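You operate a simulated robot arm through the tools that you are given. There is no shell and no other tool. Be economical: measure what you need, move in short steps, check, and stop when the job is done.

You are at the controls of a simulated two-armed robot. One attempt, no reset.

Task
Start the small cabinet with its light on and the thermostat on 2.
Fine: doors shut, red and green switch on; wait till the display shows 2.

It is judged by the outcome, as a careful person would: the job done as asked, and still so three seconds after it is handed in. It fails if anything else is knocked over, pushed out of place, dropped, spilled or broken.

Robot
Two 7-joint arms with fingered hands on one trunk that stands fixed in place. Base frame: the origin is at the foot of the trunk, x ahead of it, y to its left, z up. Lengths are in mm, angles in degrees, forces in N, time in s.
The left shoulder is at [91, 269, 1036], the right one opposite. Payload 5 kg a hand.
The TCP of each hand is the grasp point between the finger pads, 52 mm short of the fingertips. In the tool frame z runs along the fingers and y along their closing line. Largest opening 176 mm; the body of the gripper starts 61 mm behind the TCP. The gripper is a hand of 5 fingers: y runs from the thumb to the fingers, the wrist lies at [-26, -151, -269] in the tool frame, and closing takes about 1.5 s.
Orientation is told as [roll, pitch, yaw] about the base's x, y, z axes, in that order, counted from this pose: with the fingers straight down and the wrist toward the robot, the tool's x, y and z point along [0, 1, 0], [1, 0, 0] and [0, 0, -1] of the base frame.

Tools
- The arms move only by the tool send_rows. It takes "left_series", "right_series" or both (then of equal length, played together; a hand with none holds still); each is a list of rows, each a list of 6 numbers: the shift along the base's x, y, z in units of 250 mm (1.0 is 250 mm), then the turn, a rotation vector about the base's x, y, z in units of 45 degrees (1.0 is 45 degrees). In form: [[x, y, z, wx, wy, wz], ...]. A call has 1 to 12 rows; each row is the pose to reach, as a shift and turn from the pose commanded when the call began. "left_hand" and "right_hand" are, for a hand that has rows, the gripper command, from -1 (shut) to 1 (fully open), values between in proportion, set as the call begins (left out, the last holds). A call with a number of a shift or a turn outside -1 to 1 is refused whole. A row lasts 0.2 s, in which the tool goes at most 50 mm and 8.6 degrees; a call with a longer step from one row to the next is refused whole, and so is a gripper value outside its range. Where a pose cannot be reached the arm comes as near as it can. A force on the tool above 90 N (or 10 N above the force at the start of the call, whichever is more), or a blocked arm, ends the call early, and 0.2 s more pass. The fingers move at their own pace (about 108 mm/s each) and stop on an object; they squeeze with about 34 N. The grip force told is the motor's: it shows also when the fingers shut on nothing. Time passes only in rows, and 0.2 s behind the last, so rows that repeat a pose let the fingers close. It gives the time, the measured TCP pose, the force on the tool (base axes), the opening and the grip force at its end, in the units of the frame above (readings bear some noise), with the torque about the TCP (base axes, N m) and any sound that the robot's microphone picked up, and new pictures: "views" is both (left out), scene, wrist or none (wrist: the cameras of the hands that moved).
- Cameras (640 x 400 px; columns grow to the right, rows downward): "scene" is now at [201.9, 40.1, 1277.4]; the picture's right is [0.45, -0.89, -0.01], its down [-0.29, -0.14, -0.95] and it looks along [0.84, 0.43, -0.32] (base axes); focal length 266 px, centre (320, 200). "left" rides on the left gripper at [-102, -142, -203] in its tool frame; the picture's right is [-0.79, -0.29, 0.54], its down [0.56, -0.70, 0.44] and it looks along [0.25, 0.65, 0.72] (tool axes); focal length 275 px, centre (320, 200). "right" rides on the right gripper at [102, -142, -203] in its tool frame; the picture's right is [-0.79, 0.29, -0.54], its down [-0.56, -0.70, 0.44] and it looks along [-0.25, 0.65, 0.72] (tool axes); focal length 275 px, centre (320, 200). There is no depth. A picture from a camera that has moved, and an enlarged one, comes with that camera's place and axes in the base frame and with its lens.
- lift_body(by): slides the trunk up (or, below 0, down) by that many mm; the arms and the scene camera ride with it, the base frame stays. It gives what a move gives, with no picture.
- move_fingers(index, middle, ring, little, thumb_bend, thumb_turn, hand): sets how far each is bent, from 0 (flat) to 1 (curled in); at 0.3 the hand is open as for a grip, at 0.7 the pads meet at the TCP. One left out holds its place. A second passes; each finger stops where it meets its share of the squeeze, and holds until it gets a number again. A gripper value or a shape takes the hand back. It gives what a move gives, with no picture; readings hold the bend of each and the force on index, middle, ring, little, thumb and palm. thumb_turn goes from beside the hand (0) to across from the fingers (1), as for a grip.
- set_grasp(shape, hand): the hand has 5 fingers and takes this shape, open, in about a second: jaw (thumb against the fingers, like two jaws); tri (thumb and two fingers); tip (a fingertip pinch); poke (one finger out to press); point (the index stretched); flat (the hand flat); cup (the hand cupped); fist (a fist). The gripper value then closes the fingers along that shape, each until it touches; the sizes above hold for jaw. It gives what a move gives, with no picture.
- head_to(pan, tilt): turns the head with the scene camera to pan (to the left, within 80 degrees either way) and tilt (down, from -29 to 69), counted from straight ahead of the robot. It gives what a move gives, and a new picture of the scene camera.
- zoom(camera, box): a new picture of the part [left, top, right, bottom] of that camera's present view, enlarged. No time passes.
- finish_job(): hands the job in; it is judged then, once.

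Go step by step. Nothing tells you positions but the pictures and the camera data: compare them with the known pose of the tool, close in by small moves and look again before you grip or let go. The budget is 120 turns and 200 pictures, counting those below and the enlarged ones. Unless the task says otherwise, let go and move clear before handing in, and close with one line.

The tools are called after "Call:" as a command line: name --argument value ..., lists and objects as JSON in quotes. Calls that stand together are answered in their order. send_rows: Moves the arms, as the interface text tells. Its arguments: {"type":"object","properties":{"left_series":{"type":"array"},"left_hand":{"type":"number"},"right_series":{"type":"array"},"right_hand":{"type":"number"},"views":{"type":"string","enum":["both","scene","wrist","none"]}},"required":[]} The other tools are called the same way: lift_body (by) slides the trunk up or down; set_grasp (shape, hand) gives the hand a shape; move_fingers (index, middle, ring, little, thumb_bend, thumb_turn, hand) moves the fingers one by one; head_to (pan, tilt) turns the head that bears the scene camera; zoom (camera, box) takes an enlarged picture of a part of a camera's view; finish_job () hands the job in.

At the start:

```text
time: 0.0
left_position: [616.4, 678.6, 1186.6]
left_orientation: [0.0, 0.0, 0.0]
left_contact_force: [-0.1, 0.5, 0.5]
left_moment: [-0.01, -0.03, 0.02]
left_opening: 175.4
left_finger_force: 0.1
left_shape: jaw
left_bend: [0.3, 0.3, 0.3, 0.3, 0.3, 0.98]
left_finger forces: [0.0, 0.0, 0.0, 0.1, 0.0, 0.1]
right_position: [553.5, 90.1, 1171.4]
right_orientation: [0.0, 0.0, 0.0]
right_contact_force: [0.1, -0.1, 0.5]
right_moment: [0.0, 0.01, -0.03]
right_opening: 175.8
right_finger_force: 0.0
right_shape: jaw
right_bend: [0.3, 0.3, 0.3, 0.3, 0.3, 0.98]
right_finger forces: [0.0, 0.1, 0.1, 0.1, 0.1, 0.0]
trunk travel left (down, up): [-200.0, 601.0]
head pan, tilt: [26.8, 18.1]
```

scene: 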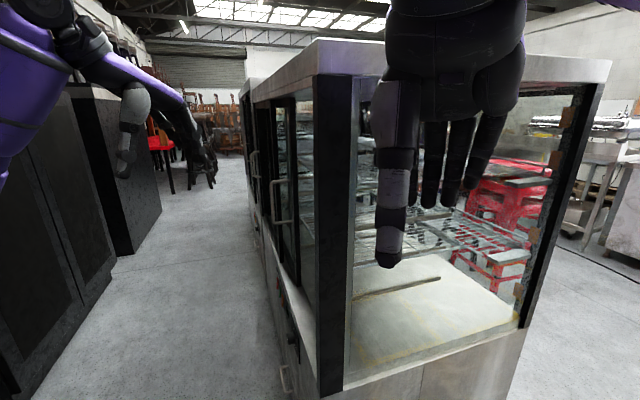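
right: 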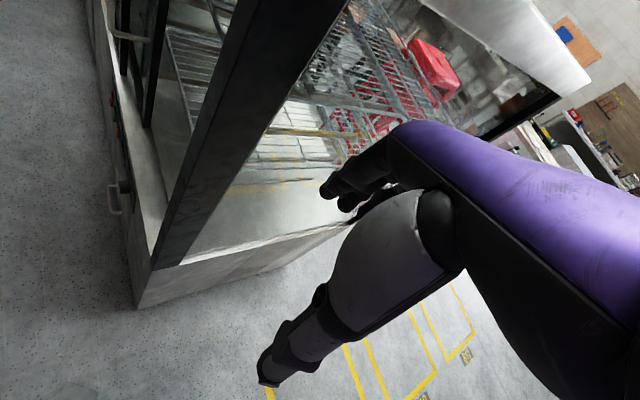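
left: 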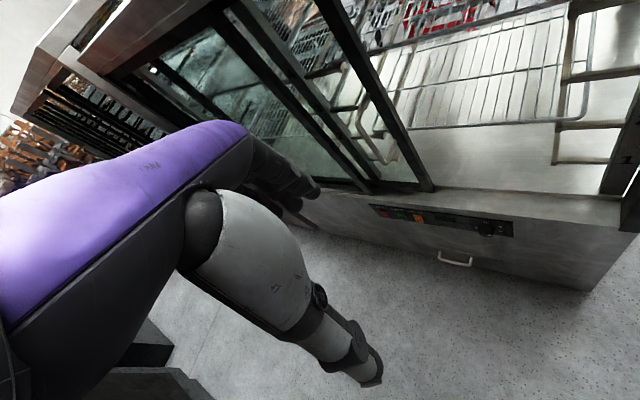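

The left wrist camera shows a glass display cabinet facing +y with a control strip (red, orange/green switches, display, knob), and one or more doors open. I'll enlarge the views first.

Call:
zoom --camera "left" --box '[350, 180, 530, 290]'

Call:
zoom --camera "left" --box '[0, 0, 640, 400]'

Call:
zoom --camera "scene" --box '[220, 60, 360, 400]'

```text
3.56 times, centred on (440, 235) of left
camera zoom: at [473.1, 576.4, 1389.9], right [-0.29, -0.79, -0.54], down [-0.7, 0.56, -0.44], along [0.65, 0.25, -0.72], focal length 979 px, centre (-107, 76)
```

zoom: 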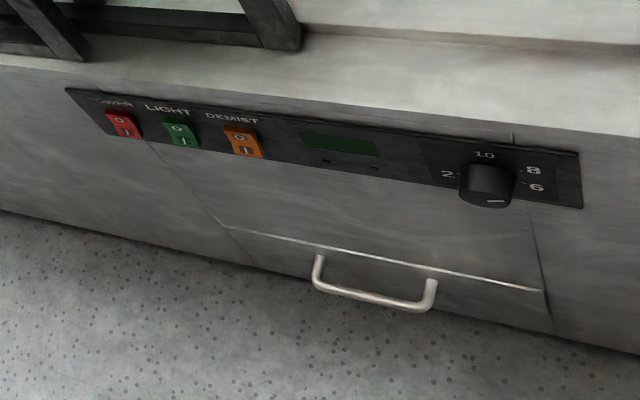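

```text
1.00 times, centred on (320, 200) of left (not enlarged: the box is as wide or as high as the picture)
camera zoom: at [473.1, 576.4, 1389.9], right [-0.29, -0.79, -0.54], down [-0.7, 0.56, -0.44], along [0.65, 0.25, -0.72], focal length 275 px, centre (320, 200)
```

zoom: 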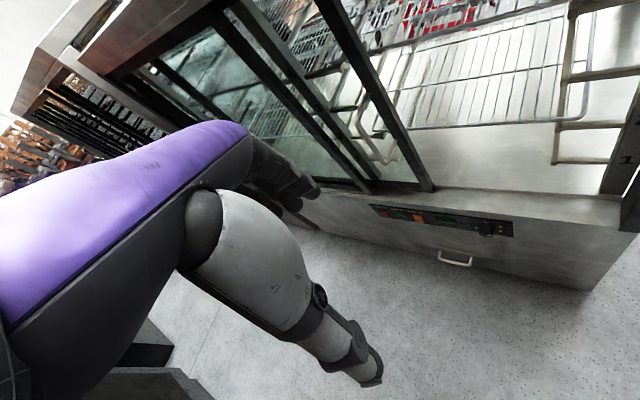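

```text
1.18 times, centred on (290, 230) of scene
camera zoom: at [201.9, 40.1, 1277.4], right [0.45, -0.89, -0.01], down [-0.29, -0.14, -0.95], along [0.84, 0.43, -0.32], focal length 312 px, centre (355, 165)
```

zoom: 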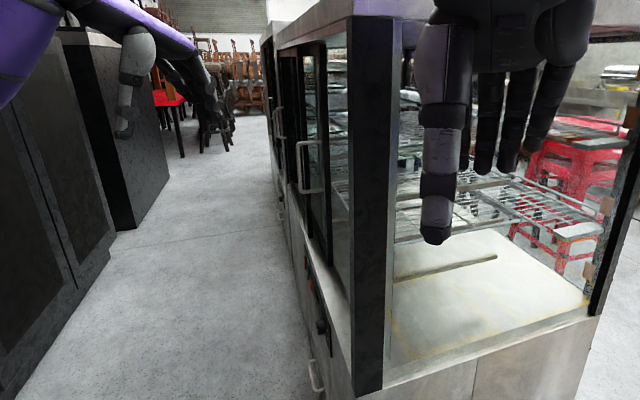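

The cabinet's front seems to run diagonally, along about (.66,.75) in the base frame, with the control strip near (875,530,550). I'll turn the head for a better look.

Call:
head_to --pan 45 --tilt 30

```text
time: 0.8
left_position: [600.8, 677.4, 1195.7]
left_orientation: [0.1, -0.7, 0.1]
left_contact_force: [1.3, -0.1, -0.6]
left_moment: [0.07, 0.16, -0.01]
left_opening: 176.3
left_finger_force: 0.1
left_shape: jaw
left_bend: [0.3, 0.3, 0.3, 0.3, 0.3, 0.97]
left_finger forces: [0.0, 0.0, 0.0, 0.0, 0.1, 0.0]
right_position: [539.2, 89.6, 1179.2]
right_orientation: [0.0, -0.6, -0.2]
right_contact_force: [0.8, -0.8, -0.3]
right_moment: [0.05, 0.05, 0.01]
right_opening: 175.6
right_finger_force: 0.1
right_shape: jaw
right_bend: [0.3, 0.3, 0.3, 0.3, 0.3, 0.98]
right_finger forces: [0.0, 0.0, 0.1, 0.0, 0.0, 0.0]
trunk travel left (down, up): [-200.0, 601.0]
head pan, tilt: [45.0, 30.0]
camera scene: at [191.8, 54.1, 1267.9], right [0.61, -0.79, -0.01], down [-0.34, -0.25, -0.91], along [0.72, 0.56, -0.42], focal length 266 px, centre (320, 200)
```

scene: 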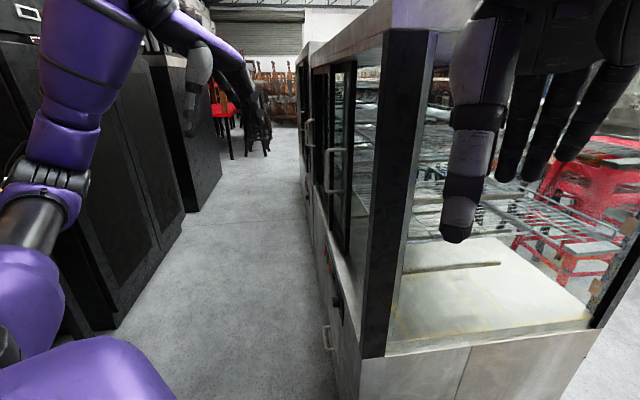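

The near cabinet's front is seen edge-on from the head, so I'll swing the left hand to face it and use its wrist camera.

Call:
send_rows --left_series '[[-0.06, 0.05, -0.08, 0, 0, -0.18], [-0.12, 0.1, -0.16, 0, 0, -0.36], [-0.18, 0.15, -0.24, 0, 0, -0.54], [-0.24, 0.2, -0.32, 0, 0, -0.73], [-0.3, 0.26, -0.4, 0, 0, -0.91]]' --views "wrist"

```text
time: 2.0
left_position: [527.3, 740.1, 1096.3]
left_orientation: [-0.1, -0.8, -40.9]
left_contact_force: [-0.1, 0.5, -0.3]
left_moment: [0.01, -0.01, -0.02]
left_opening: 176.2
left_finger_force: 0.0
left_shape: jaw
left_bend: [0.3, 0.3, 0.3, 0.3, 0.3, 0.98]
left_finger forces: [0.1, 0.1, 0.0, 0.0, 0.2, 0.0]
right_position: [538.5, 91.5, 1178.3]
right_orientation: [0.1, -0.8, 0.0]
right_contact_force: [-0.3, 0.7, -0.3]
right_moment: [-0.06, 0.02, 0.02]
right_opening: 176.2
right_finger_force: 0.1
right_shape: jaw
right_bend: [0.3, 0.3, 0.3, 0.3, 0.3, 0.98]
right_finger forces: [0.1, 0.0, 0.0, 0.0, 0.0, 0.1]
trunk travel left (down, up): [-200.0, 601.0]
head pan, tilt: [45.0, 30.0]
camera left: at [349.7, 759.8, 1296.6], right [-0.73, -0.41, -0.54], down [-0.16, 0.88, -0.45], along [0.66, -0.24, -0.71], focal length 275 px, centre (320, 200)
```

left: 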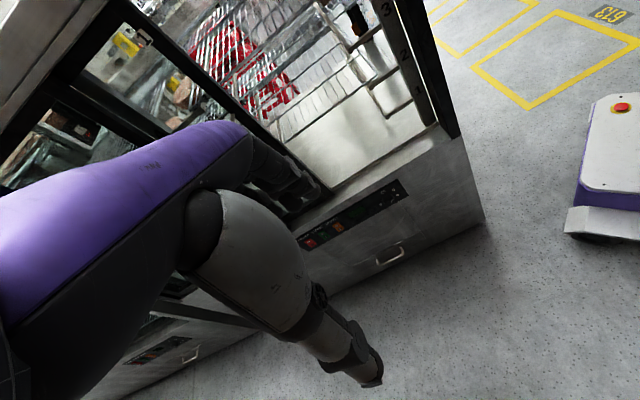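

A second, similar cabinet stands to the left; the near one is lower, so I take it as the small one. I'll pitch the hand up to 45° and lower it to face the cabinet squarely.

Call:
send_rows --left_series '[[0, 0, -0.16, -0.11, -0.13, 0], [0, 0, -0.33, -0.22, -0.25, 0], [0, 0, -0.5, -0.33, -0.38, 0], [0, 0, -0.66, -0.44, -0.5, 0], [0, 0, -0.82, -0.55, -0.63, 0], [0, 0, -1.0, -0.656, -0.755, 0]]' --views "both"

```text
time: 3.4
left_position: [524.5, 746.0, 841.9]
left_orientation: [-0.4, -45.7, -40.7]
left_contact_force: [9.1, 3.7, 21.5]
left_moment: [1.19, 1.45, -0.95]
left_opening: 175.9
left_finger_force: 0.0
left_shape: jaw
left_bend: [0.3, 0.3, 0.3, 0.3, 0.3, 0.98]
left_finger forces: [0.0, 0.0, 0.0, 0.1, 0.1, 0.0]
right_position: [538.1, 94.3, 1177.5]
right_orientation: [-0.2, -0.6, 0.1]
right_contact_force: [0.1, 6.2, -3.1]
right_moment: [-0.76, 0.06, -0.08]
right_opening: 176.1
right_finger_force: 0.0
right_shape: jaw
right_bend: [0.3, 0.3, 0.3, 0.3, 0.3, 0.97]
right_finger forces: [0.0, 0.0, 0.1, 0.0, 0.0, 0.0]
trunk travel left (down, up): [-200.0, 601.0]
head pan, tilt: [45.0, 30.0]
camera scene: at [191.5, 59.1, 1267.9], right [0.62, -0.78, -0.01], down [-0.33, -0.25, -0.91], along [0.71, 0.57, -0.41], focal length 266 px, centre (320, 200)
camera left: at [271.6, 829.2, 882.6], right [-0.38, -0.72, -0.58], down [0.23, 0.53, -0.81], along [0.9, -0.44, -0.04], focal length 275 px, centre (320, 200)
```

scene: 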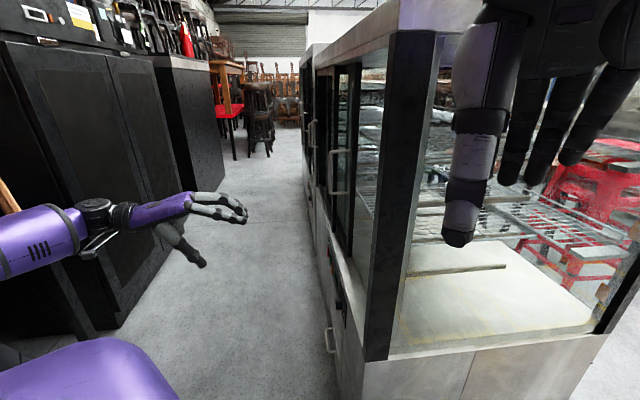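
left: 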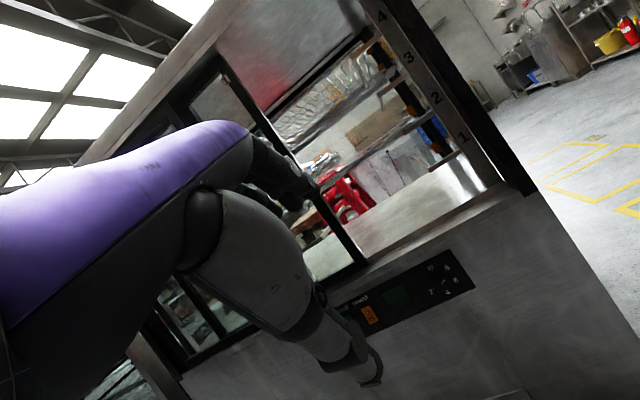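

The hand hides part of the panel, so I'll shift it along the front to uncover it and check that the force settles.

Call:
send_rows --left_series '[[0.12, 0.14, 0.05, 0, 0, 0], [0.24, 0.28, 0.1, 0, 0, 0], [0.3, 0.34, 0.15, 0, 0, 0], [0.3, 0.34, 0.15, 0, 0, 0]]' --views "wrist"

```text
time: 4.4
left_position: [600.0, 828.1, 883.6]
left_orientation: [0.0, -45.8, -40.9]
left_contact_force: [-0.3, 0.3, -0.4]
left_moment: [0.01, -0.01, 0.0]
left_opening: 175.9
left_finger_force: 0.1
left_shape: jaw
left_bend: [0.3, 0.3, 0.3, 0.3, 0.3, 0.98]
left_finger forces: [0.0, 0.0, 0.0, 0.0, 0.0, 0.0]
right_position: [538.8, 89.7, 1179.5]
right_orientation: [-0.1, -0.8, 0.0]
right_contact_force: [-0.1, -0.1, 0.8]
right_moment: [-0.03, -0.02, 0.01]
right_opening: 175.8
right_finger_force: 0.0
right_shape: jaw
right_bend: [0.3, 0.3, 0.3, 0.3, 0.3, 0.98]
right_finger forces: [0.0, 0.0, 0.0, 0.0, 0.1, 0.0]
trunk travel left (down, up): [-200.0, 601.0]
head pan, tilt: [45.0, 30.0]
camera left: at [348.0, 912.1, 922.9], right [-0.38, -0.72, -0.58], down [0.23, 0.53, -0.81], along [0.9, -0.44, -0.03], focal length 275 px, centre (320, 200)
```

left: 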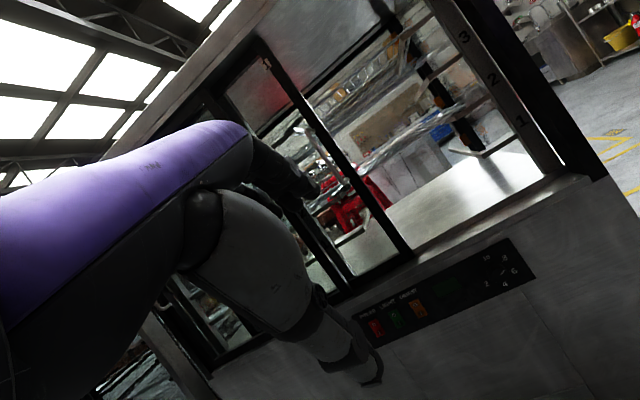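

Call:
zoom --camera "left" --box '[340, 230, 540, 355]'

Call:
zoom --camera "left" --box '[180, 20, 600, 290]'

Call:
zoom --camera "scene" --box '[290, 30, 450, 380]'

```text
3.20 times, centred on (440, 292) of left
camera zoom: at [348.0, 912.1, 922.9], right [-0.38, -0.72, -0.58], down [0.23, 0.53, -0.81], along [0.9, -0.44, -0.03], focal length 881 px, centre (-64, -96)
```

zoom: 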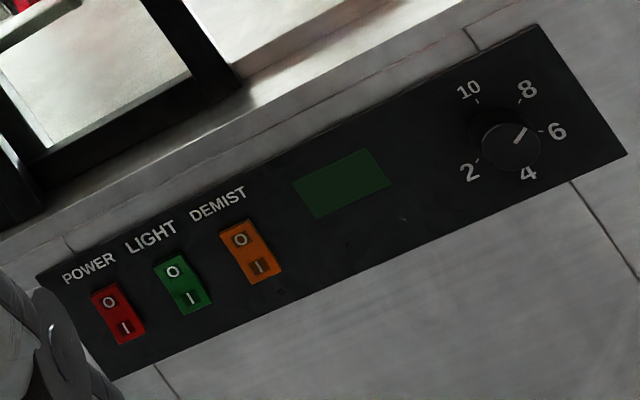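

```text
1.48 times, centred on (390, 155) of left
camera zoom: at [348.0, 912.1, 922.9], right [-0.38, -0.72, -0.58], down [0.23, 0.53, -0.81], along [0.9, -0.44, -0.03], focal length 408 px, centre (216, 267)
```

zoom: 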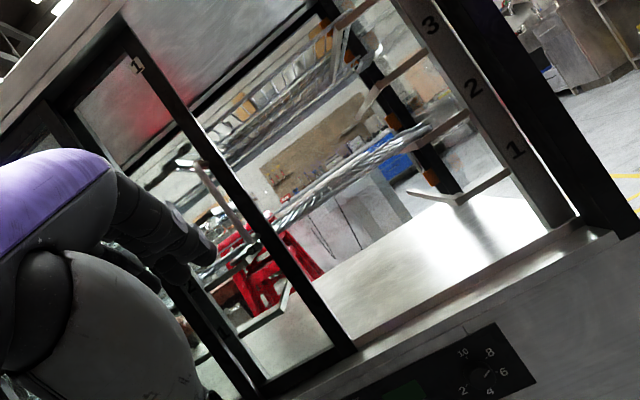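

```text
1.14 times, centred on (370, 205) of scene
camera zoom: at [190.4, 55.7, 1269.1], right [0.62, -0.78, -0.01], down [-0.32, -0.25, -0.91], along [0.71, 0.57, -0.41], focal length 304 px, centre (263, 194)
```

zoom: 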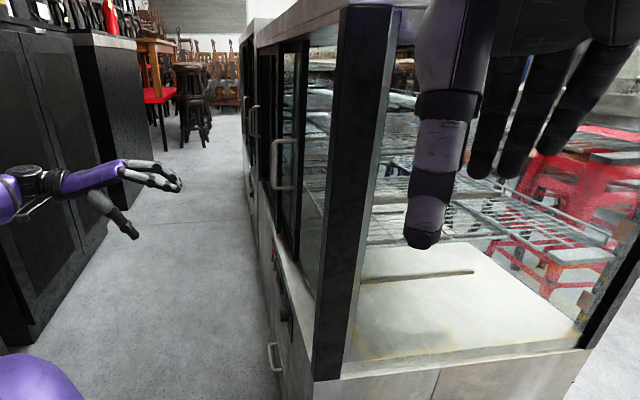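

Triangulating: the knob is near (776,451,543), the red switch near (998,668,554), so the front runs along (.715,.699). The right sliding door is open: its handle is at about (880,557), z 905–1050, and it must slide about 350 mm toward me. I'll make the hand flat and look at its shape.

Call:
set_grasp --hand "left" --shape "flat"

Call:
head_to --pan 60 --tilt 25

Call:
zoom --camera "left" --box '[0, 0, 640, 400]'

```text
time: 5.3
left_position: [600.0, 828.9, 881.1]
left_orientation: [-0.1, -45.6, -40.9]
left_contact_force: [0.2, 0.0, -0.1]
left_moment: [-0.03, -0.02, 0.02]
left_opening: 167.8
left_finger_force: 0.0
left_shape: flat
left_bend: [0.0, 0.0, 0.0, 0.0, 0.39, 0.0]
left_finger forces: [0.0, 0.0, 0.1, 0.0, 0.1, 0.0]
right_position: [538.4, 89.9, 1180.0]
right_orientation: [0.0, -0.7, -0.1]
right_contact_force: [0.3, 0.1, 0.2]
right_moment: [0.01, 0.01, 0.0]
right_opening: 175.9
right_finger_force: 0.0
right_shape: jaw
right_bend: [0.3, 0.3, 0.3, 0.3, 0.3, 0.98]
right_finger forces: [0.0, 0.1, 0.0, 0.0, 0.1, 0.0]
trunk travel left (down, up): [-200.0, 601.0]
head pan, tilt: [45.0, 30.0]
```

```text
time: 6.1
left_position: [600.2, 829.3, 882.3]
left_orientation: [0.0, -45.7, -40.9]
left_contact_force: [0.4, 0.0, 0.4]
left_moment: [0.01, 0.03, 0.03]
left_opening: 167.9
left_finger_force: 0.0
left_shape: flat
left_bend: [0.0, 0.0, 0.0, 0.0, 0.39, 0.0]
left_finger forces: [0.1, 0.0, 0.1, 0.0, 0.0, 0.0]
right_position: [538.8, 88.4, 1180.5]
right_orientation: [0.0, -0.7, 0.1]
right_contact_force: [0.6, -0.2, -0.5]
right_moment: [0.0, 0.03, 0.02]
right_opening: 175.9
right_finger_force: 0.0
right_shape: jaw
right_bend: [0.3, 0.3, 0.3, 0.3, 0.3, 0.98]
right_finger forces: [0.0, 0.1, 0.0, 0.0, 0.0, 0.0]
trunk travel left (down, up): [-200.0, 601.0]
head pan, tilt: [60.0, 25.0]
camera scene: at [170.2, 75.1, 1273.3], right [0.83, -0.56, -0.01], down [-0.21, -0.3, -0.93], along [0.52, 0.77, -0.36], focal length 266 px, centre (320, 200)
```

scene: 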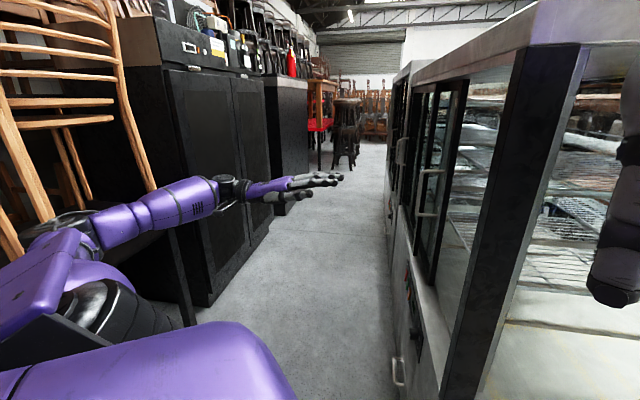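

```text
1.00 times, centred on (320, 200) of left (not enlarged: the box is as wide or as high as the picture)
camera zoom: at [347.8, 911.8, 922.4], right [-0.38, -0.72, -0.58], down [0.23, 0.53, -0.81], along [0.9, -0.44, -0.03], focal length 275 px, centre (320, 200)
```

zoom: 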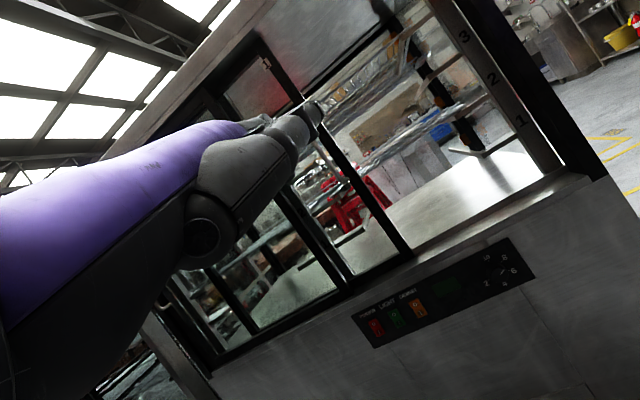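

The flat hand lies palm down with its fingers about level, the index on the handle's side. I'll tuck the thumb, square up the yaw, and move past the handle along the front.

Call:
move_fingers --hand "left" --thumb_turn 1 --thumb_bend 0.5

Call:
send_rows --left_series '[[0.12, 0.12, -0.05, 0, 0, -0.05], [0.24, 0.24, -0.1, 0, 0, -0.1], [0.37, 0.36, -0.16, 0, 0, -0.11], [0.37, 0.36, -0.16, 0, 0, -0.11]]' --views "both"

```text
time: 7.1
left_position: [599.5, 828.4, 881.8]
left_orientation: [-0.1, -45.7, -40.9]
left_contact_force: [0.7, 0.4, -0.1]
left_moment: [-0.02, 0.0, 0.0]
left_opening: 218.5
left_finger_force: 0.2
left_shape: fingers
left_bend: [0.0, 0.0, 0.0, 0.0, 0.5, 1.0]
left_finger forces: [0.0, 0.0, 0.0, 0.1, 0.1, 0.0]
right_position: [538.9, 90.9, 1178.5]
right_orientation: [0.0, -0.7, 0.1]
right_contact_force: [0.4, 0.4, -1.0]
right_moment: [0.0, 0.01, 0.0]
right_opening: 175.9
right_finger_force: 0.1
right_shape: jaw
right_bend: [0.3, 0.3, 0.3, 0.3, 0.3, 0.98]
right_finger forces: [0.0, 0.0, 0.0, 0.0, 0.0, 0.0]
trunk travel left (down, up): [-200.0, 601.0]
head pan, tilt: [60.0, 25.0]
```

```text
time: 8.1
left_position: [639.2, 884.3, 859.3]
left_orientation: [-0.3, -45.6, -45.3]
left_contact_force: [0.6, 2.3, -3.0]
left_moment: [-0.44, -0.14, -0.13]
left_opening: 218.6
left_finger_force: 0.1
left_shape: fingers
left_bend: [0.0, 0.0, 0.0, 0.0, 0.5, 1.0]
left_finger forces: [0.0, 0.0, 0.1, 0.0, 0.0, 0.0]
left hand out of reach, approached as far as the arm can: row 2, 3, 4
right_position: [539.2, 91.8, 1177.8]
right_orientation: [-0.1, -0.6, 0.0]
right_contact_force: [1.0, 2.8, -1.2]
right_moment: [-0.28, 0.17, -0.03]
right_opening: 175.8
right_finger_force: 0.1
right_shape: jaw
right_bend: [0.3, 0.3, 0.3, 0.3, 0.3, 0.98]
right_finger forces: [0.1, 0.0, 0.0, 0.0, 0.1, 0.0]
trunk travel left (down, up): [-200.0, 601.0]
head pan, tilt: [60.0, 25.0]
camera scene: at [170.6, 78.1, 1272.7], right [0.84, -0.55, -0.01], down [-0.21, -0.3, -0.93], along [0.51, 0.78, -0.37], focal length 266 px, centre (320, 200)
camera left: at [394.8, 988.4, 900.2], right [-0.44, -0.69, -0.58], down [0.27, 0.51, -0.81], along [0.86, -0.51, -0.04], focal length 275 px, centre (320, 200)
```

scene: 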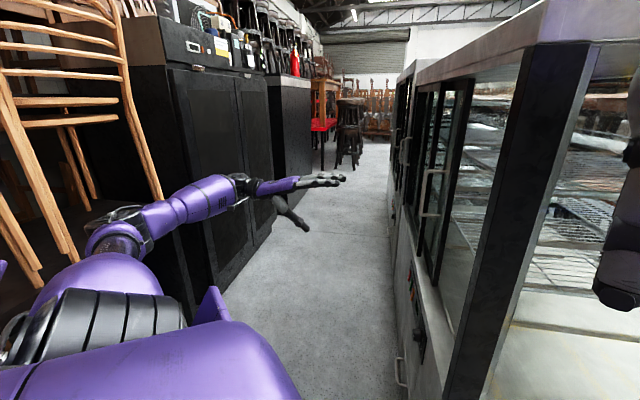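
left: 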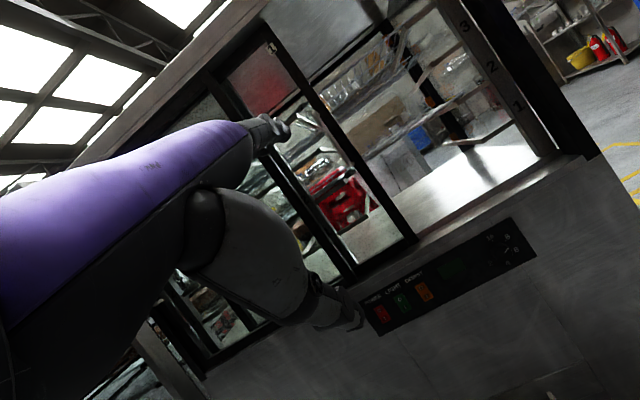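

The arm is near its reach with this yaw, so I'll open the yaw to about −30° and bring the index tip near the far side of the handle.

Call:
send_rows --left_series '[[0.14, -0.1, 0, 0, 0, 0.12], [0.28, -0.25, -0.03, 0, 0, 0.24], [0.42, -0.38, -0.05, 0, 0, 0.33], [0.556, -0.5, -0.076, 0, 0, 0.33], [0.556, -0.5, -0.076, 0, 0, 0.33]]' --views "both"

```text
refused: row 2 steps farther than a row can; nothing moved
```

Call:
send_rows --left_series '[[0.11, -0.1, 0, 0, 0, 0.08], [0.22, -0.2, -0.02, 0, 0, 0.16], [0.33, -0.3, -0.04, 0, 0, 0.24], [0.44, -0.4, -0.06, 0, 0, 0.33], [0.556, -0.5, -0.076, 0, 0, 0.33], [0.556, -0.5, -0.076, 0, 0, 0.33]]' --views "both"

```text
time: 9.5
left_position: [764.2, 754.2, 854.8]
left_orientation: [0.0, -45.4, -30.6]
left_contact_force: [-0.2, 0.1, 0.5]
left_moment: [-0.04, -0.03, 0.0]
left_opening: 218.6
left_finger_force: 0.1
left_shape: fingers
left_bend: [0.0, 0.0, 0.0, 0.0, 0.5, 1.0]
left_finger forces: [0.0, 0.0, 0.0, 0.0, 0.0, 0.0]
left hand out of reach, approached as far as the arm can: row 5, 6
right_position: [538.7, 89.6, 1179.5]
right_orientation: [0.0, -0.7, 0.1]
right_contact_force: [-0.1, -0.1, -0.7]
right_moment: [0.01, 0.04, -0.01]
right_opening: 176.2
right_finger_force: 0.1
right_shape: jaw
right_bend: [0.3, 0.3, 0.3, 0.3, 0.3, 0.98]
right_finger forces: [0.0, 0.0, 0.0, 0.0, 0.0, 0.1]
trunk travel left (down, up): [-200.0, 601.0]
head pan, tilt: [60.0, 25.0]
camera scene: at [169.8, 76.1, 1273.5], right [0.84, -0.55, -0.01], down [-0.21, -0.3, -0.93], along [0.51, 0.78, -0.36], focal length 266 px, centre (320, 200)
camera left: at [500.9, 790.4, 895.8], right [-0.25, -0.77, -0.58], down [0.13, 0.57, -0.81], along [0.96, -0.28, -0.04], focal length 275 px, centre (320, 200)
```

scene: 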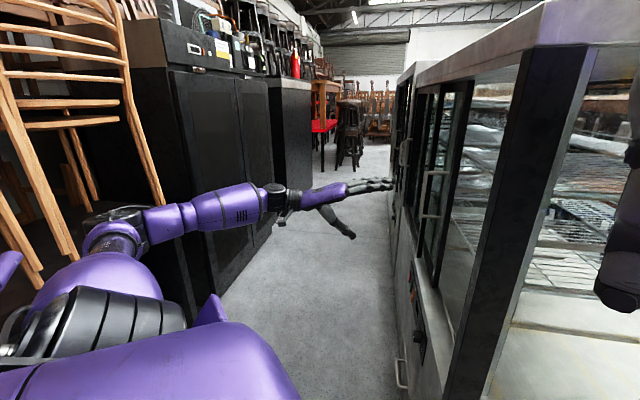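
left: 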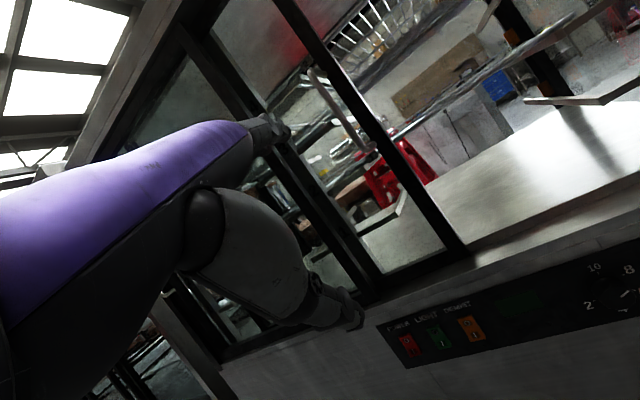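

The wrist still limits reach, so I'll turn the hand more toward straight ahead and place the index beside the handle.

Call:
send_rows --left_series '[[-0.02, -0.07, 0, 0, 0, 0.15], [-0.04, -0.14, -0.02, 0, 0, 0.3], [-0.056, -0.22, -0.04, 0, 0, 0.45], [-0.056, -0.22, -0.04, 0, 0, 0.45]]' --views "both"

Call:
head_to --pan 42 --tilt 18

Call:
zoom --camera "scene" --box '[250, 120, 410, 220]'

```text
time: 10.5
left_position: [747.6, 701.8, 830.7]
left_orientation: [-0.9, -45.1, -10.1]
left_contact_force: [-3.8, 3.3, -33.4]
left_moment: [-1.57, -2.57, -0.14]
left_opening: 218.3
left_finger_force: 0.1
left_shape: fingers
left_bend: [0.0, 0.0, 0.0, 0.0, 0.5, 1.0]
left_finger forces: [0.0, 0.0, 0.0, 0.1, 0.1, 0.0]
right_position: [541.7, 96.6, 1173.7]
right_orientation: [-0.4, -0.4, 0.1]
right_contact_force: [3.0, 4.9, -2.7]
right_moment: [-0.55, 0.39, 0.0]
right_opening: 175.8
right_finger_force: 0.1
right_shape: jaw
right_bend: [0.3, 0.3, 0.3, 0.3, 0.3, 0.97]
right_finger forces: [0.1, 0.1, 0.1, 0.1, 0.0, 0.1]
trunk travel left (down, up): [-200.0, 601.0]
head pan, tilt: [60.0, 25.0]
camera scene: at [173.6, 82.0, 1270.5], right [0.84, -0.55, -0.01], down [-0.21, -0.31, -0.93], along [0.5, 0.78, -0.37], focal length 266 px, centre (320, 200)
camera left: at [488.7, 646.9, 874.5], right [0.03, -0.82, -0.58], down [-0.08, 0.57, -0.82], along [1.0, 0.07, -0.05], focal length 275 px, centre (320, 200)
```

scene: 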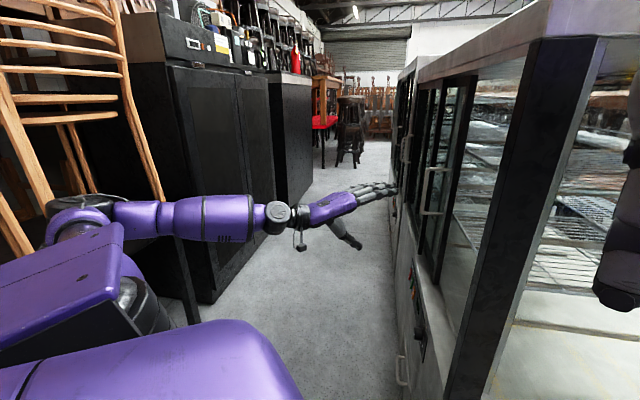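
left: 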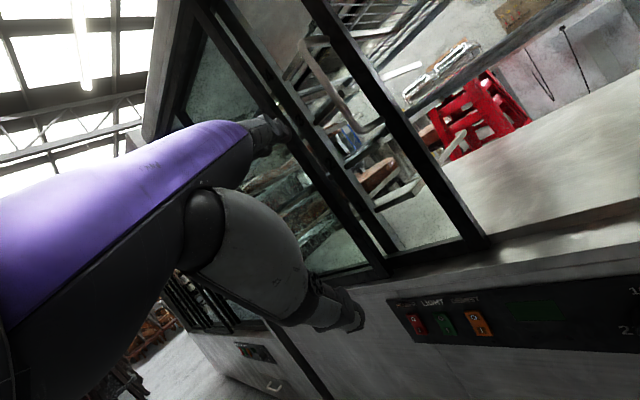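

```text
time: 11.3
left_position: [748.8, 697.5, 850.5]
left_orientation: [0.0, -46.2, -10.7]
left_contact_force: [1.1, 1.4, -1.4]
left_moment: [-0.2, -0.12, -0.17]
left_opening: 217.9
left_finger_force: 0.0
left_shape: fingers
left_bend: [0.0, 0.0, 0.0, 0.0, 0.5, 1.0]
left_finger forces: [0.0, 0.1, 0.0, 0.1, 0.0, 0.0]
right_position: [537.9, 91.8, 1178.4]
right_orientation: [-0.1, -0.6, 0.0]
right_contact_force: [0.8, 2.6, -0.9]
right_moment: [-0.17, 0.08, 0.0]
right_opening: 176.2
right_finger_force: 0.1
right_shape: jaw
right_bend: [0.3, 0.3, 0.3, 0.3, 0.3, 0.98]
right_finger forces: [0.0, 0.0, 0.0, 0.0, 0.1, 0.0]
trunk travel left (down, up): [-200.0, 601.0]
head pan, tilt: [42.0, 18.0]
camera scene: at [188.3, 61.9, 1277.5], right [0.67, -0.74, -0.01], down [-0.24, -0.21, -0.95], along [0.7, 0.64, -0.32], focal length 266 px, centre (320, 200)
```

scene: 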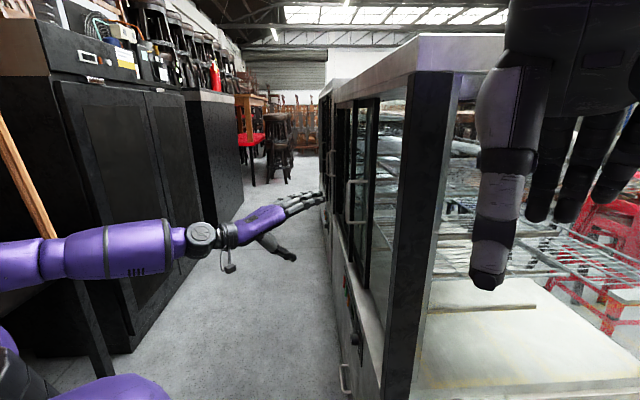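

```text
4.00 times, centred on (330, 170) of scene
camera zoom: at [188.3, 61.9, 1277.5], right [0.67, -0.74, -0.01], down [-0.24, -0.21, -0.95], along [0.7, 0.64, -0.32], focal length 1062 px, centre (280, 320)
```

zoom: 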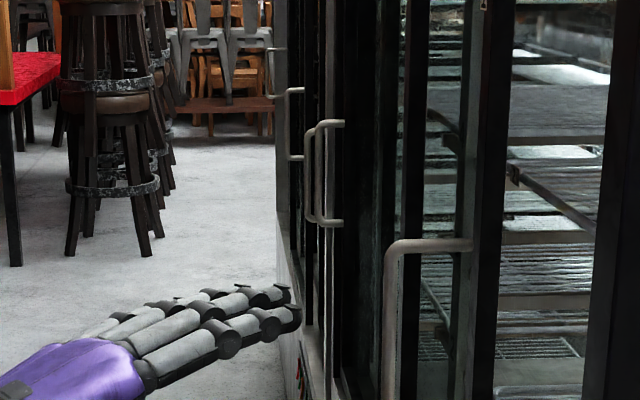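

Call:
zoom --camera "left" --box '[200, 0, 520, 200]'

Call:
zoom --camera "scene" --box '[280, 130, 420, 250]'

```text
2.00 times, centred on (360, 100) of left
camera zoom: at [488.8, 643.3, 887.4], right [0.04, -0.81, -0.58], down [-0.06, 0.58, -0.81], along [1.0, 0.07, -0.03], focal length 551 px, centre (240, 400)
```

zoom: 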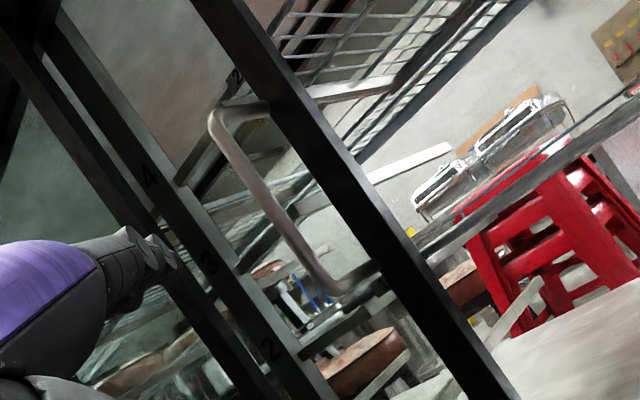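

```text
3.33 times, centred on (350, 190) of scene
camera zoom: at [188.3, 61.9, 1277.5], right [0.67, -0.74, -0.01], down [-0.24, -0.21, -0.95], along [0.7, 0.64, -0.32], focal length 885 px, centre (220, 233)
```

zoom: 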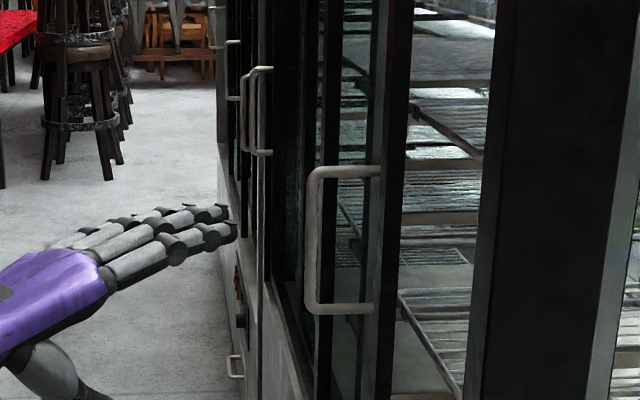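

The handle bar is at (886,571), z 908–1042, and the index tip is near (860,652,978). I'll go past the bar, then in toward the door so the finger sits behind the bar.

Call:
send_rows --left_series '[[0.085, 0.085, 0, 0, 0, 0], [0.185, -0.015, 0, 0, 0, 0], [0.285, -0.115, 0, 0, 0, 0], [0.376, -0.216, 0, 0, 0, 0], [0.376, -0.216, 0, 0, 0, 0]]' --views "both"

Call:
zoom --camera "scene" --box '[280, 130, 420, 250]'

Call:
zoom --camera "left" --box '[160, 0, 480, 200]'

```text
time: 12.7
left_position: [838.7, 642.7, 917.2]
left_orientation: [1.6, -50.4, -11.6]
left_contact_force: [-3.6, 6.4, 13.1]
left_moment: [0.02, 0.7, -0.28]
left_opening: 218.2
left_finger_force: 0.1
left_shape: fingers
left_bend: [0.0, 0.0, 0.0, 0.0, 0.5, 1.0]
left_finger forces: [0.0, 0.0, 0.0, 0.1, 0.0, 0.0]
right_position: [515.4, 90.3, 1190.3]
right_orientation: [0.2, -1.8, 0.2]
right_contact_force: [-7.0, -0.1, 4.0]
right_moment: [-0.13, -0.79, -0.15]
right_opening: 176.1
right_finger_force: 0.0
right_shape: jaw
right_bend: [0.3, 0.3, 0.3, 0.3, 0.3, 0.98]
right_finger forces: [0.1, 0.0, 0.0, 0.0, 0.1, 0.0]
trunk travel left (down, up): [-200.0, 601.0]
head pan, tilt: [42.0, 18.0]
stopped in row 5 (left hand): the arm was blocked; the commanded pose is now the measured one
camera scene: at [182.3, 59.5, 1281.7], right [0.67, -0.75, -0.01], down [-0.22, -0.19, -0.96], along [0.71, 0.64, -0.29], focal length 266 px, centre (320, 200)
camera left: at [576.1, 587.0, 934.4], right [0.09, -0.81, -0.58], down [0.0, 0.58, -0.81], along [1.0, 0.07, 0.05], focal length 275 px, centre (320, 200)
```

scene: 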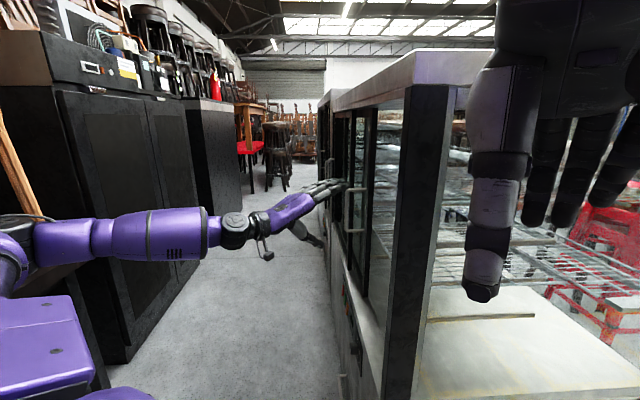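
left: 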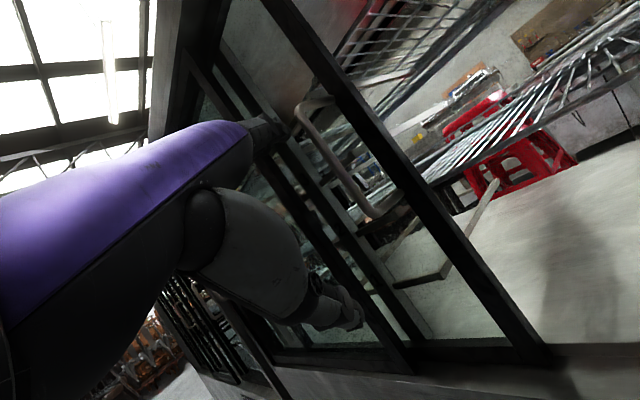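

```text
3.33 times, centred on (350, 190) of scene
camera zoom: at [182.3, 59.5, 1281.7], right [0.67, -0.75, -0.01], down [-0.22, -0.19, -0.96], along [0.71, 0.64, -0.29], focal length 885 px, centre (220, 233)
```

zoom: 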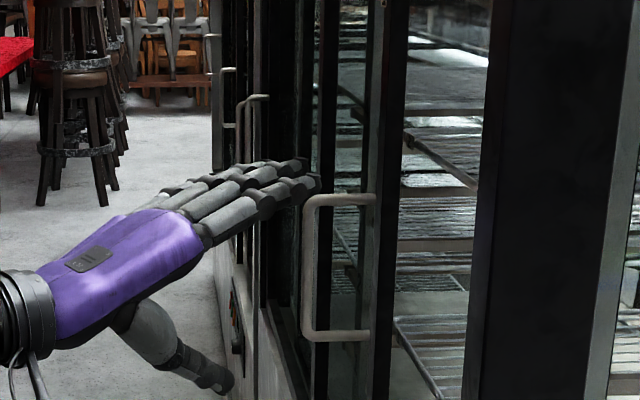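

```text
2.00 times, centred on (320, 100) of left
camera zoom: at [576.1, 587.0, 934.4], right [0.09, -0.81, -0.58], down [0.0, 0.58, -0.81], along [1.0, 0.07, 0.05], focal length 551 px, centre (320, 400)
```

zoom: 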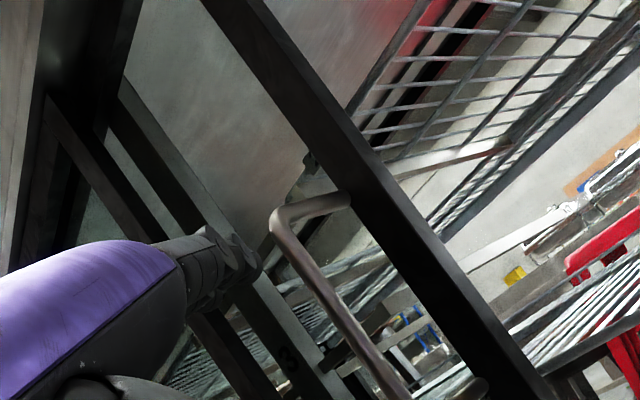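

A longer fingertip seems to have met the door and slid up. I'll back off, lower again, and stretch only the index so that it reaches deeper behind the bar.

Call:
send_rows --left_series '[[-0.1, 0.1, 0, 0, 0, 0], [-0.1, 0.1, -0.13, -0.02, 0.06, 0], [-0.1, 0.1, -0.26, -0.03, 0.11, 0.02], [-0.1, 0.1, -0.26, -0.03, 0.11, 0.02]]' --views "none"

Call:
move_fingers --hand "left" --middle 0.6 --ring 0.7 --little 0.7 --index 0

Call:
zoom --camera "scene" --box '[280, 130, 420, 250]'

Call:
zoom --camera "left" --box '[160, 0, 480, 200]'

```text
time: 13.7
left_position: [819.1, 663.7, 837.6]
left_orientation: [-2.2, -44.9, -8.3]
left_contact_force: [0.4, -1.0, -1.3]
left_moment: [0.01, -0.01, 0.01]
left_opening: 218.3
left_finger_force: 0.1
left_shape: fingers
left_bend: [0.0, 0.0, 0.0, 0.0, 0.5, 1.0]
left_finger forces: [0.0, 0.0, 0.1, 0.1, 0.0, 0.0]
right_position: [523.0, 90.0, 1185.5]
right_orientation: [0.0, -1.5, 0.2]
right_contact_force: [0.5, -0.2, -1.4]
right_moment: [0.01, 0.04, 0.0]
right_opening: 176.1
right_finger_force: 0.0
right_shape: jaw
right_bend: [0.3, 0.3, 0.3, 0.3, 0.3, 0.98]
right_finger forces: [0.0, 0.1, 0.0, 0.1, 0.0, 0.0]
trunk travel left (down, up): [-200.0, 601.0]
head pan, tilt: [42.0, 18.0]
```

```text
time: 14.7
left_position: [818.0, 663.7, 837.0]
left_orientation: [-2.1, -44.9, -8.2]
left_contact_force: [0.8, 0.3, -0.4]
left_moment: [-0.01, 0.0, 0.02]
left_opening: 218.4
left_finger_force: 0.0
left_shape: fingers
left_bend: [0.0, 0.6, 0.7, 0.7, 0.5, 1.0]
left_finger forces: [0.0, 0.0, 0.0, 0.1, 0.0, 0.0]
right_position: [521.9, 90.9, 1185.8]
right_orientation: [0.0, -1.5, 0.1]
right_contact_force: [-0.3, 0.4, 0.5]
right_moment: [0.02, 0.01, -0.02]
right_opening: 175.9
right_finger_force: 0.0
right_shape: jaw
right_bend: [0.3, 0.3, 0.3, 0.3, 0.3, 0.98]
right_finger forces: [0.0, 0.1, 0.0, 0.1, 0.0, 0.1]
trunk travel left (down, up): [-200.0, 601.0]
head pan, tilt: [42.0, 18.0]
```

```text
3.33 times, centred on (350, 190) of scene
camera zoom: at [188.3, 60.0, 1278.9], right [0.66, -0.75, -0.01], down [-0.24, -0.2, -0.95], along [0.71, 0.63, -0.31], focal length 885 px, centre (220, 233)
```

zoom: 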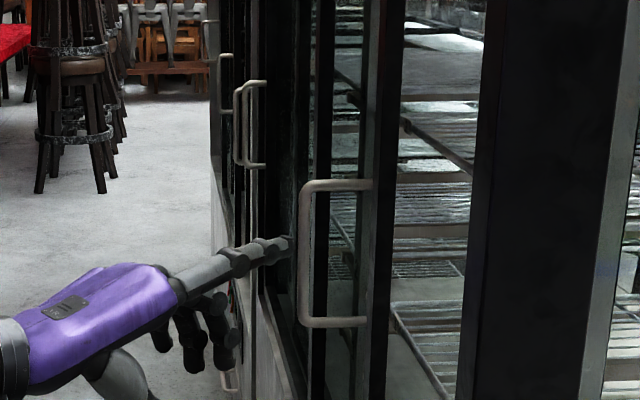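

```text
2.00 times, centred on (320, 100) of left
camera zoom: at [560.5, 606.2, 883.3], right [0.04, -0.82, -0.56], down [-0.09, 0.56, -0.82], along [1.0, 0.08, -0.05], focal length 551 px, centre (320, 400)
```

zoom: 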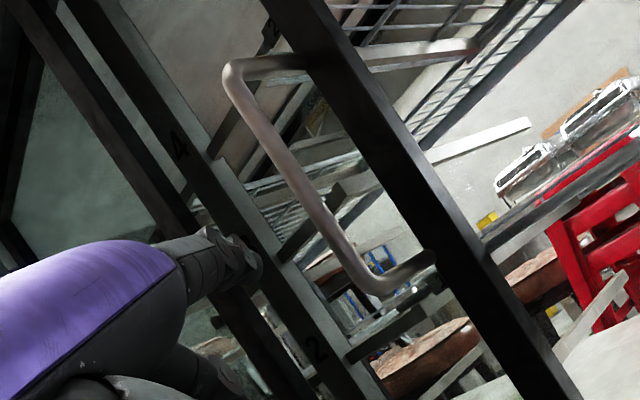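

The index tip is about 70 mm beyond the bar and just past its depth. I'll go 20 mm deeper, then draw along −d to make contact.

Call:
send_rows --left_series '[[0.03, -0.03, 0.03, 0, 0, 0], [0.06, -0.06, 0.05, 0, 0, 0], [0.0, -0.12, 0.05, 0, 0, 0], [-0.057, -0.174, 0.05, 0, 0, 0], [-0.114, -0.23, 0.05, 0, 0, 0], [-0.17, -0.285, 0.05, 0, 0, 0]]' --views "none"

Call:
zoom --camera "scene" --box '[280, 130, 420, 250]'

Call:
zoom --camera "left" --box '[160, 0, 480, 200]'

```text
time: 16.1
left_position: [776.2, 591.4, 850.4]
left_orientation: [-2.2, -45.0, -8.3]
left_contact_force: [-1.4, 0.6, 0.3]
left_moment: [-0.22, -0.22, 0.07]
left_opening: 218.0
left_finger_force: 1.1
left_shape: fingers
left_bend: [0.0, 0.6, 0.7, 0.7, 0.5, 1.0]
left_finger forces: [2.3, 0.0, 0.1, 0.0, 0.1, 0.0]
right_position: [523.1, 91.2, 1185.3]
right_orientation: [0.0, -1.5, 0.1]
right_contact_force: [0.1, -0.1, 0.1]
right_moment: [0.02, -0.02, -0.03]
right_opening: 176.0
right_finger_force: 0.0
right_shape: jaw
right_bend: [0.3, 0.3, 0.3, 0.3, 0.3, 0.98]
right_finger forces: [0.1, 0.0, 0.0, 0.0, 0.0, 0.0]
trunk travel left (down, up): [-200.0, 601.0]
head pan, tilt: [42.0, 18.0]
```

```text
3.33 times, centred on (350, 190) of scene
camera zoom: at [188.2, 60.0, 1279.0], right [0.66, -0.75, -0.01], down [-0.24, -0.2, -0.95], along [0.71, 0.63, -0.31], focal length 885 px, centre (220, 233)
```

zoom: 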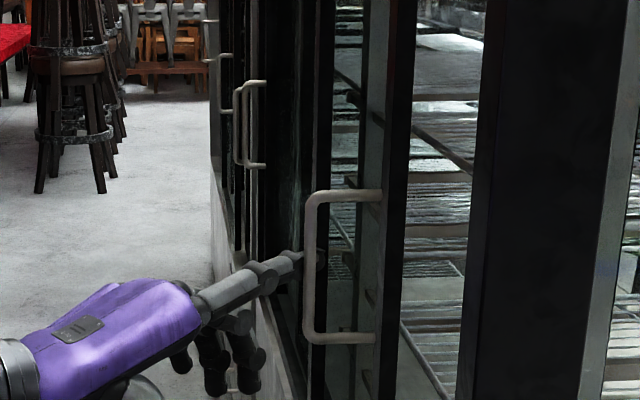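

```text
2.00 times, centred on (320, 100) of left
camera zoom: at [517.7, 533.8, 895.7], right [0.04, -0.83, -0.56], down [-0.09, 0.56, -0.82], along [1.0, 0.08, -0.05], focal length 551 px, centre (320, 400)
```

zoom: 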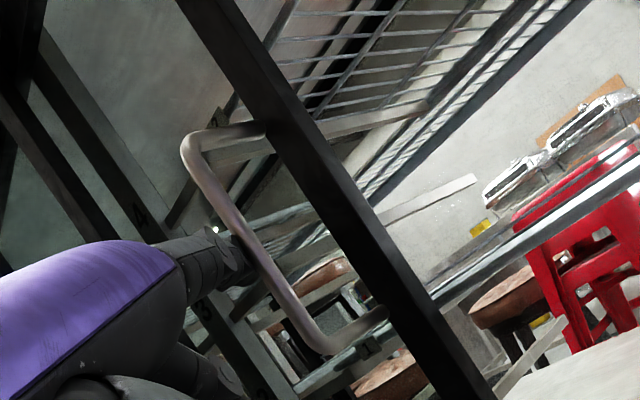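

The finger has the bar and the door is sliding easily. I'll keep drawing along −d.

Call:
send_rows --left_series '[[-0.0715, -0.07, 0, 0, 0, 0], [-0.143, -0.14, 0, 0, 0, 0], [-0.2145, -0.21, 0, 0, 0, 0], [-0.286, -0.28, 0, 0, 0, 0], [-0.3575, -0.35, 0, 0, 0, 0], [-0.429, -0.42, 0, 0, 0, 0], [-0.5, -0.49, 0, 0, 0, 0], [-0.572, -0.56, 0, 0, 0, 0]]' --views "both"

```text
time: 17.9
left_position: [657.0, 473.3, 842.8]
left_orientation: [-2.2, -45.1, -8.2]
left_contact_force: [0.0, 2.7, 0.5]
left_moment: [-0.28, -0.01, 0.19]
left_opening: 218.4
left_finger_force: 1.0
left_shape: fingers
left_bend: [0.0, 0.6, 0.7, 0.7, 0.5, 1.0]
left_finger forces: [2.2, 0.1, 0.0, 0.0, 0.0, 0.0]
left hand out of reach, approached as far as the arm can: row 7, 8
right_position: [522.3, 89.9, 1184.9]
right_orientation: [0.0, -1.4, 0.1]
right_contact_force: [-0.4, -0.2, -0.5]
right_moment: [0.07, 0.01, 0.01]
right_opening: 175.8
right_finger_force: 0.0
right_shape: jaw
right_bend: [0.3, 0.3, 0.3, 0.3, 0.3, 0.98]
right_finger forces: [0.0, 0.0, 0.0, 0.0, 0.0, 0.0]
trunk travel left (down, up): [-200.0, 601.0]
head pan, tilt: [42.0, 18.0]
camera scene: at [188.3, 60.0, 1278.7], right [0.66, -0.75, -0.01], down [-0.24, -0.2, -0.95], along [0.71, 0.63, -0.31], focal length 266 px, centre (320, 200)
camera left: at [398.8, 416.1, 888.9], right [0.04, -0.83, -0.56], down [-0.09, 0.56, -0.82], along [1.0, 0.08, -0.05], focal length 275 px, centre (320, 200)
```

scene: 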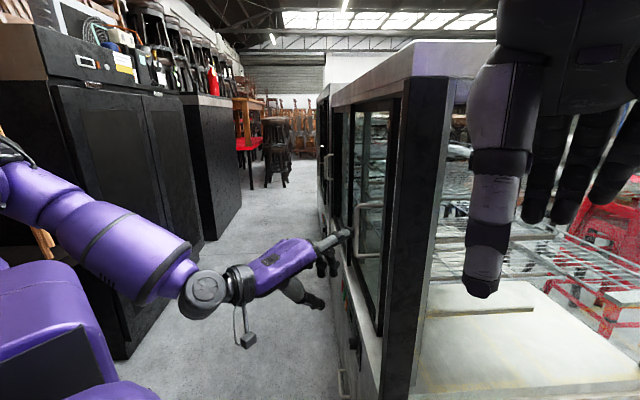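
left: 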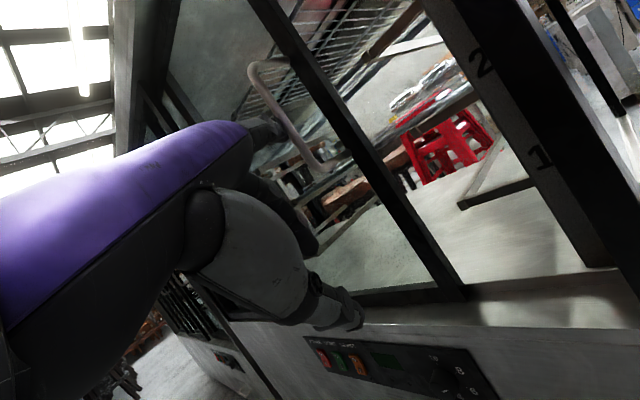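

About 130 mm is left, but the arm is folding too close. I'll yaw the hand about −30° around the fingertip while continuing to draw.

Call:
send_rows --left_series '[[0.007, 0.022, 0, 0, 0, -0.13], [0.014, 0.045, 0, 0, 0, -0.27], [0.021, 0.067, 0, 0, 0, -0.4], [0.028, 0.09, 0, 0, 0, -0.53], [0.036, 0.112, 0, 0, 0, -0.67], [-0.028, 0.049, 0, 0, 0, -0.67], [-0.092, -0.014, 0, 0, 0, -0.67], [-0.156, -0.077, 0, 0, 0, -0.67]]' --views "both"

```text
time: 19.7
left_position: [614.3, 453.8, 842.5]
left_orientation: [-2.1, -45.1, -38.5]
left_contact_force: [-0.5, 0.2, 0.0]
left_moment: [0.08, 0.07, 0.02]
left_opening: 218.3
left_finger_force: 0.1
left_shape: fingers
left_bend: [0.0, 0.6, 0.7, 0.7, 0.5, 1.0]
left_finger forces: [0.0, 0.0, 0.1, 0.1, 0.0, 0.0]
right_position: [523.4, 90.0, 1185.6]
right_orientation: [0.0, -1.5, 0.2]
right_contact_force: [-0.4, -0.5, -0.3]
right_moment: [0.04, -0.02, 0.01]
right_opening: 176.0
right_finger_force: 0.1
right_shape: jaw
right_bend: [0.3, 0.3, 0.3, 0.3, 0.3, 0.98]
right_finger forces: [0.1, 0.0, 0.1, 0.0, 0.1, 0.0]
trunk travel left (down, up): [-200.0, 601.0]
head pan, tilt: [42.0, 18.0]
camera scene: at [188.0, 59.6, 1279.1], right [0.66, -0.75, -0.01], down [-0.24, -0.2, -0.95], along [0.71, 0.63, -0.31], focal length 266 px, centre (320, 200)
camera left: at [361.9, 533.5, 887.4], right [-0.38, -0.73, -0.56], down [0.2, 0.53, -0.82], along [0.9, -0.43, -0.05], focal length 275 px, centre (320, 200)
```

scene: 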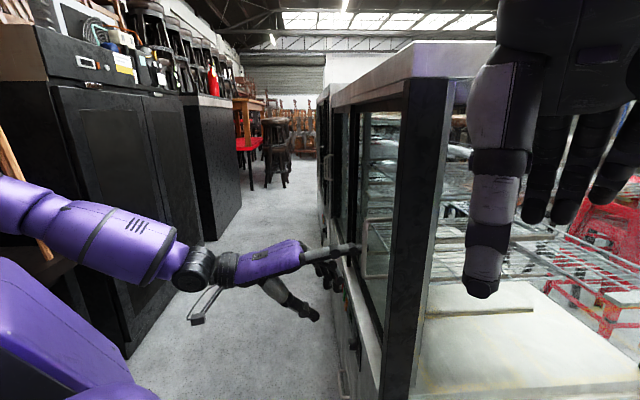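
left: 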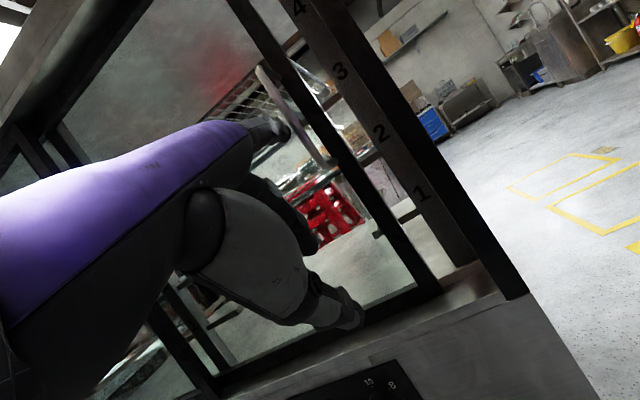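

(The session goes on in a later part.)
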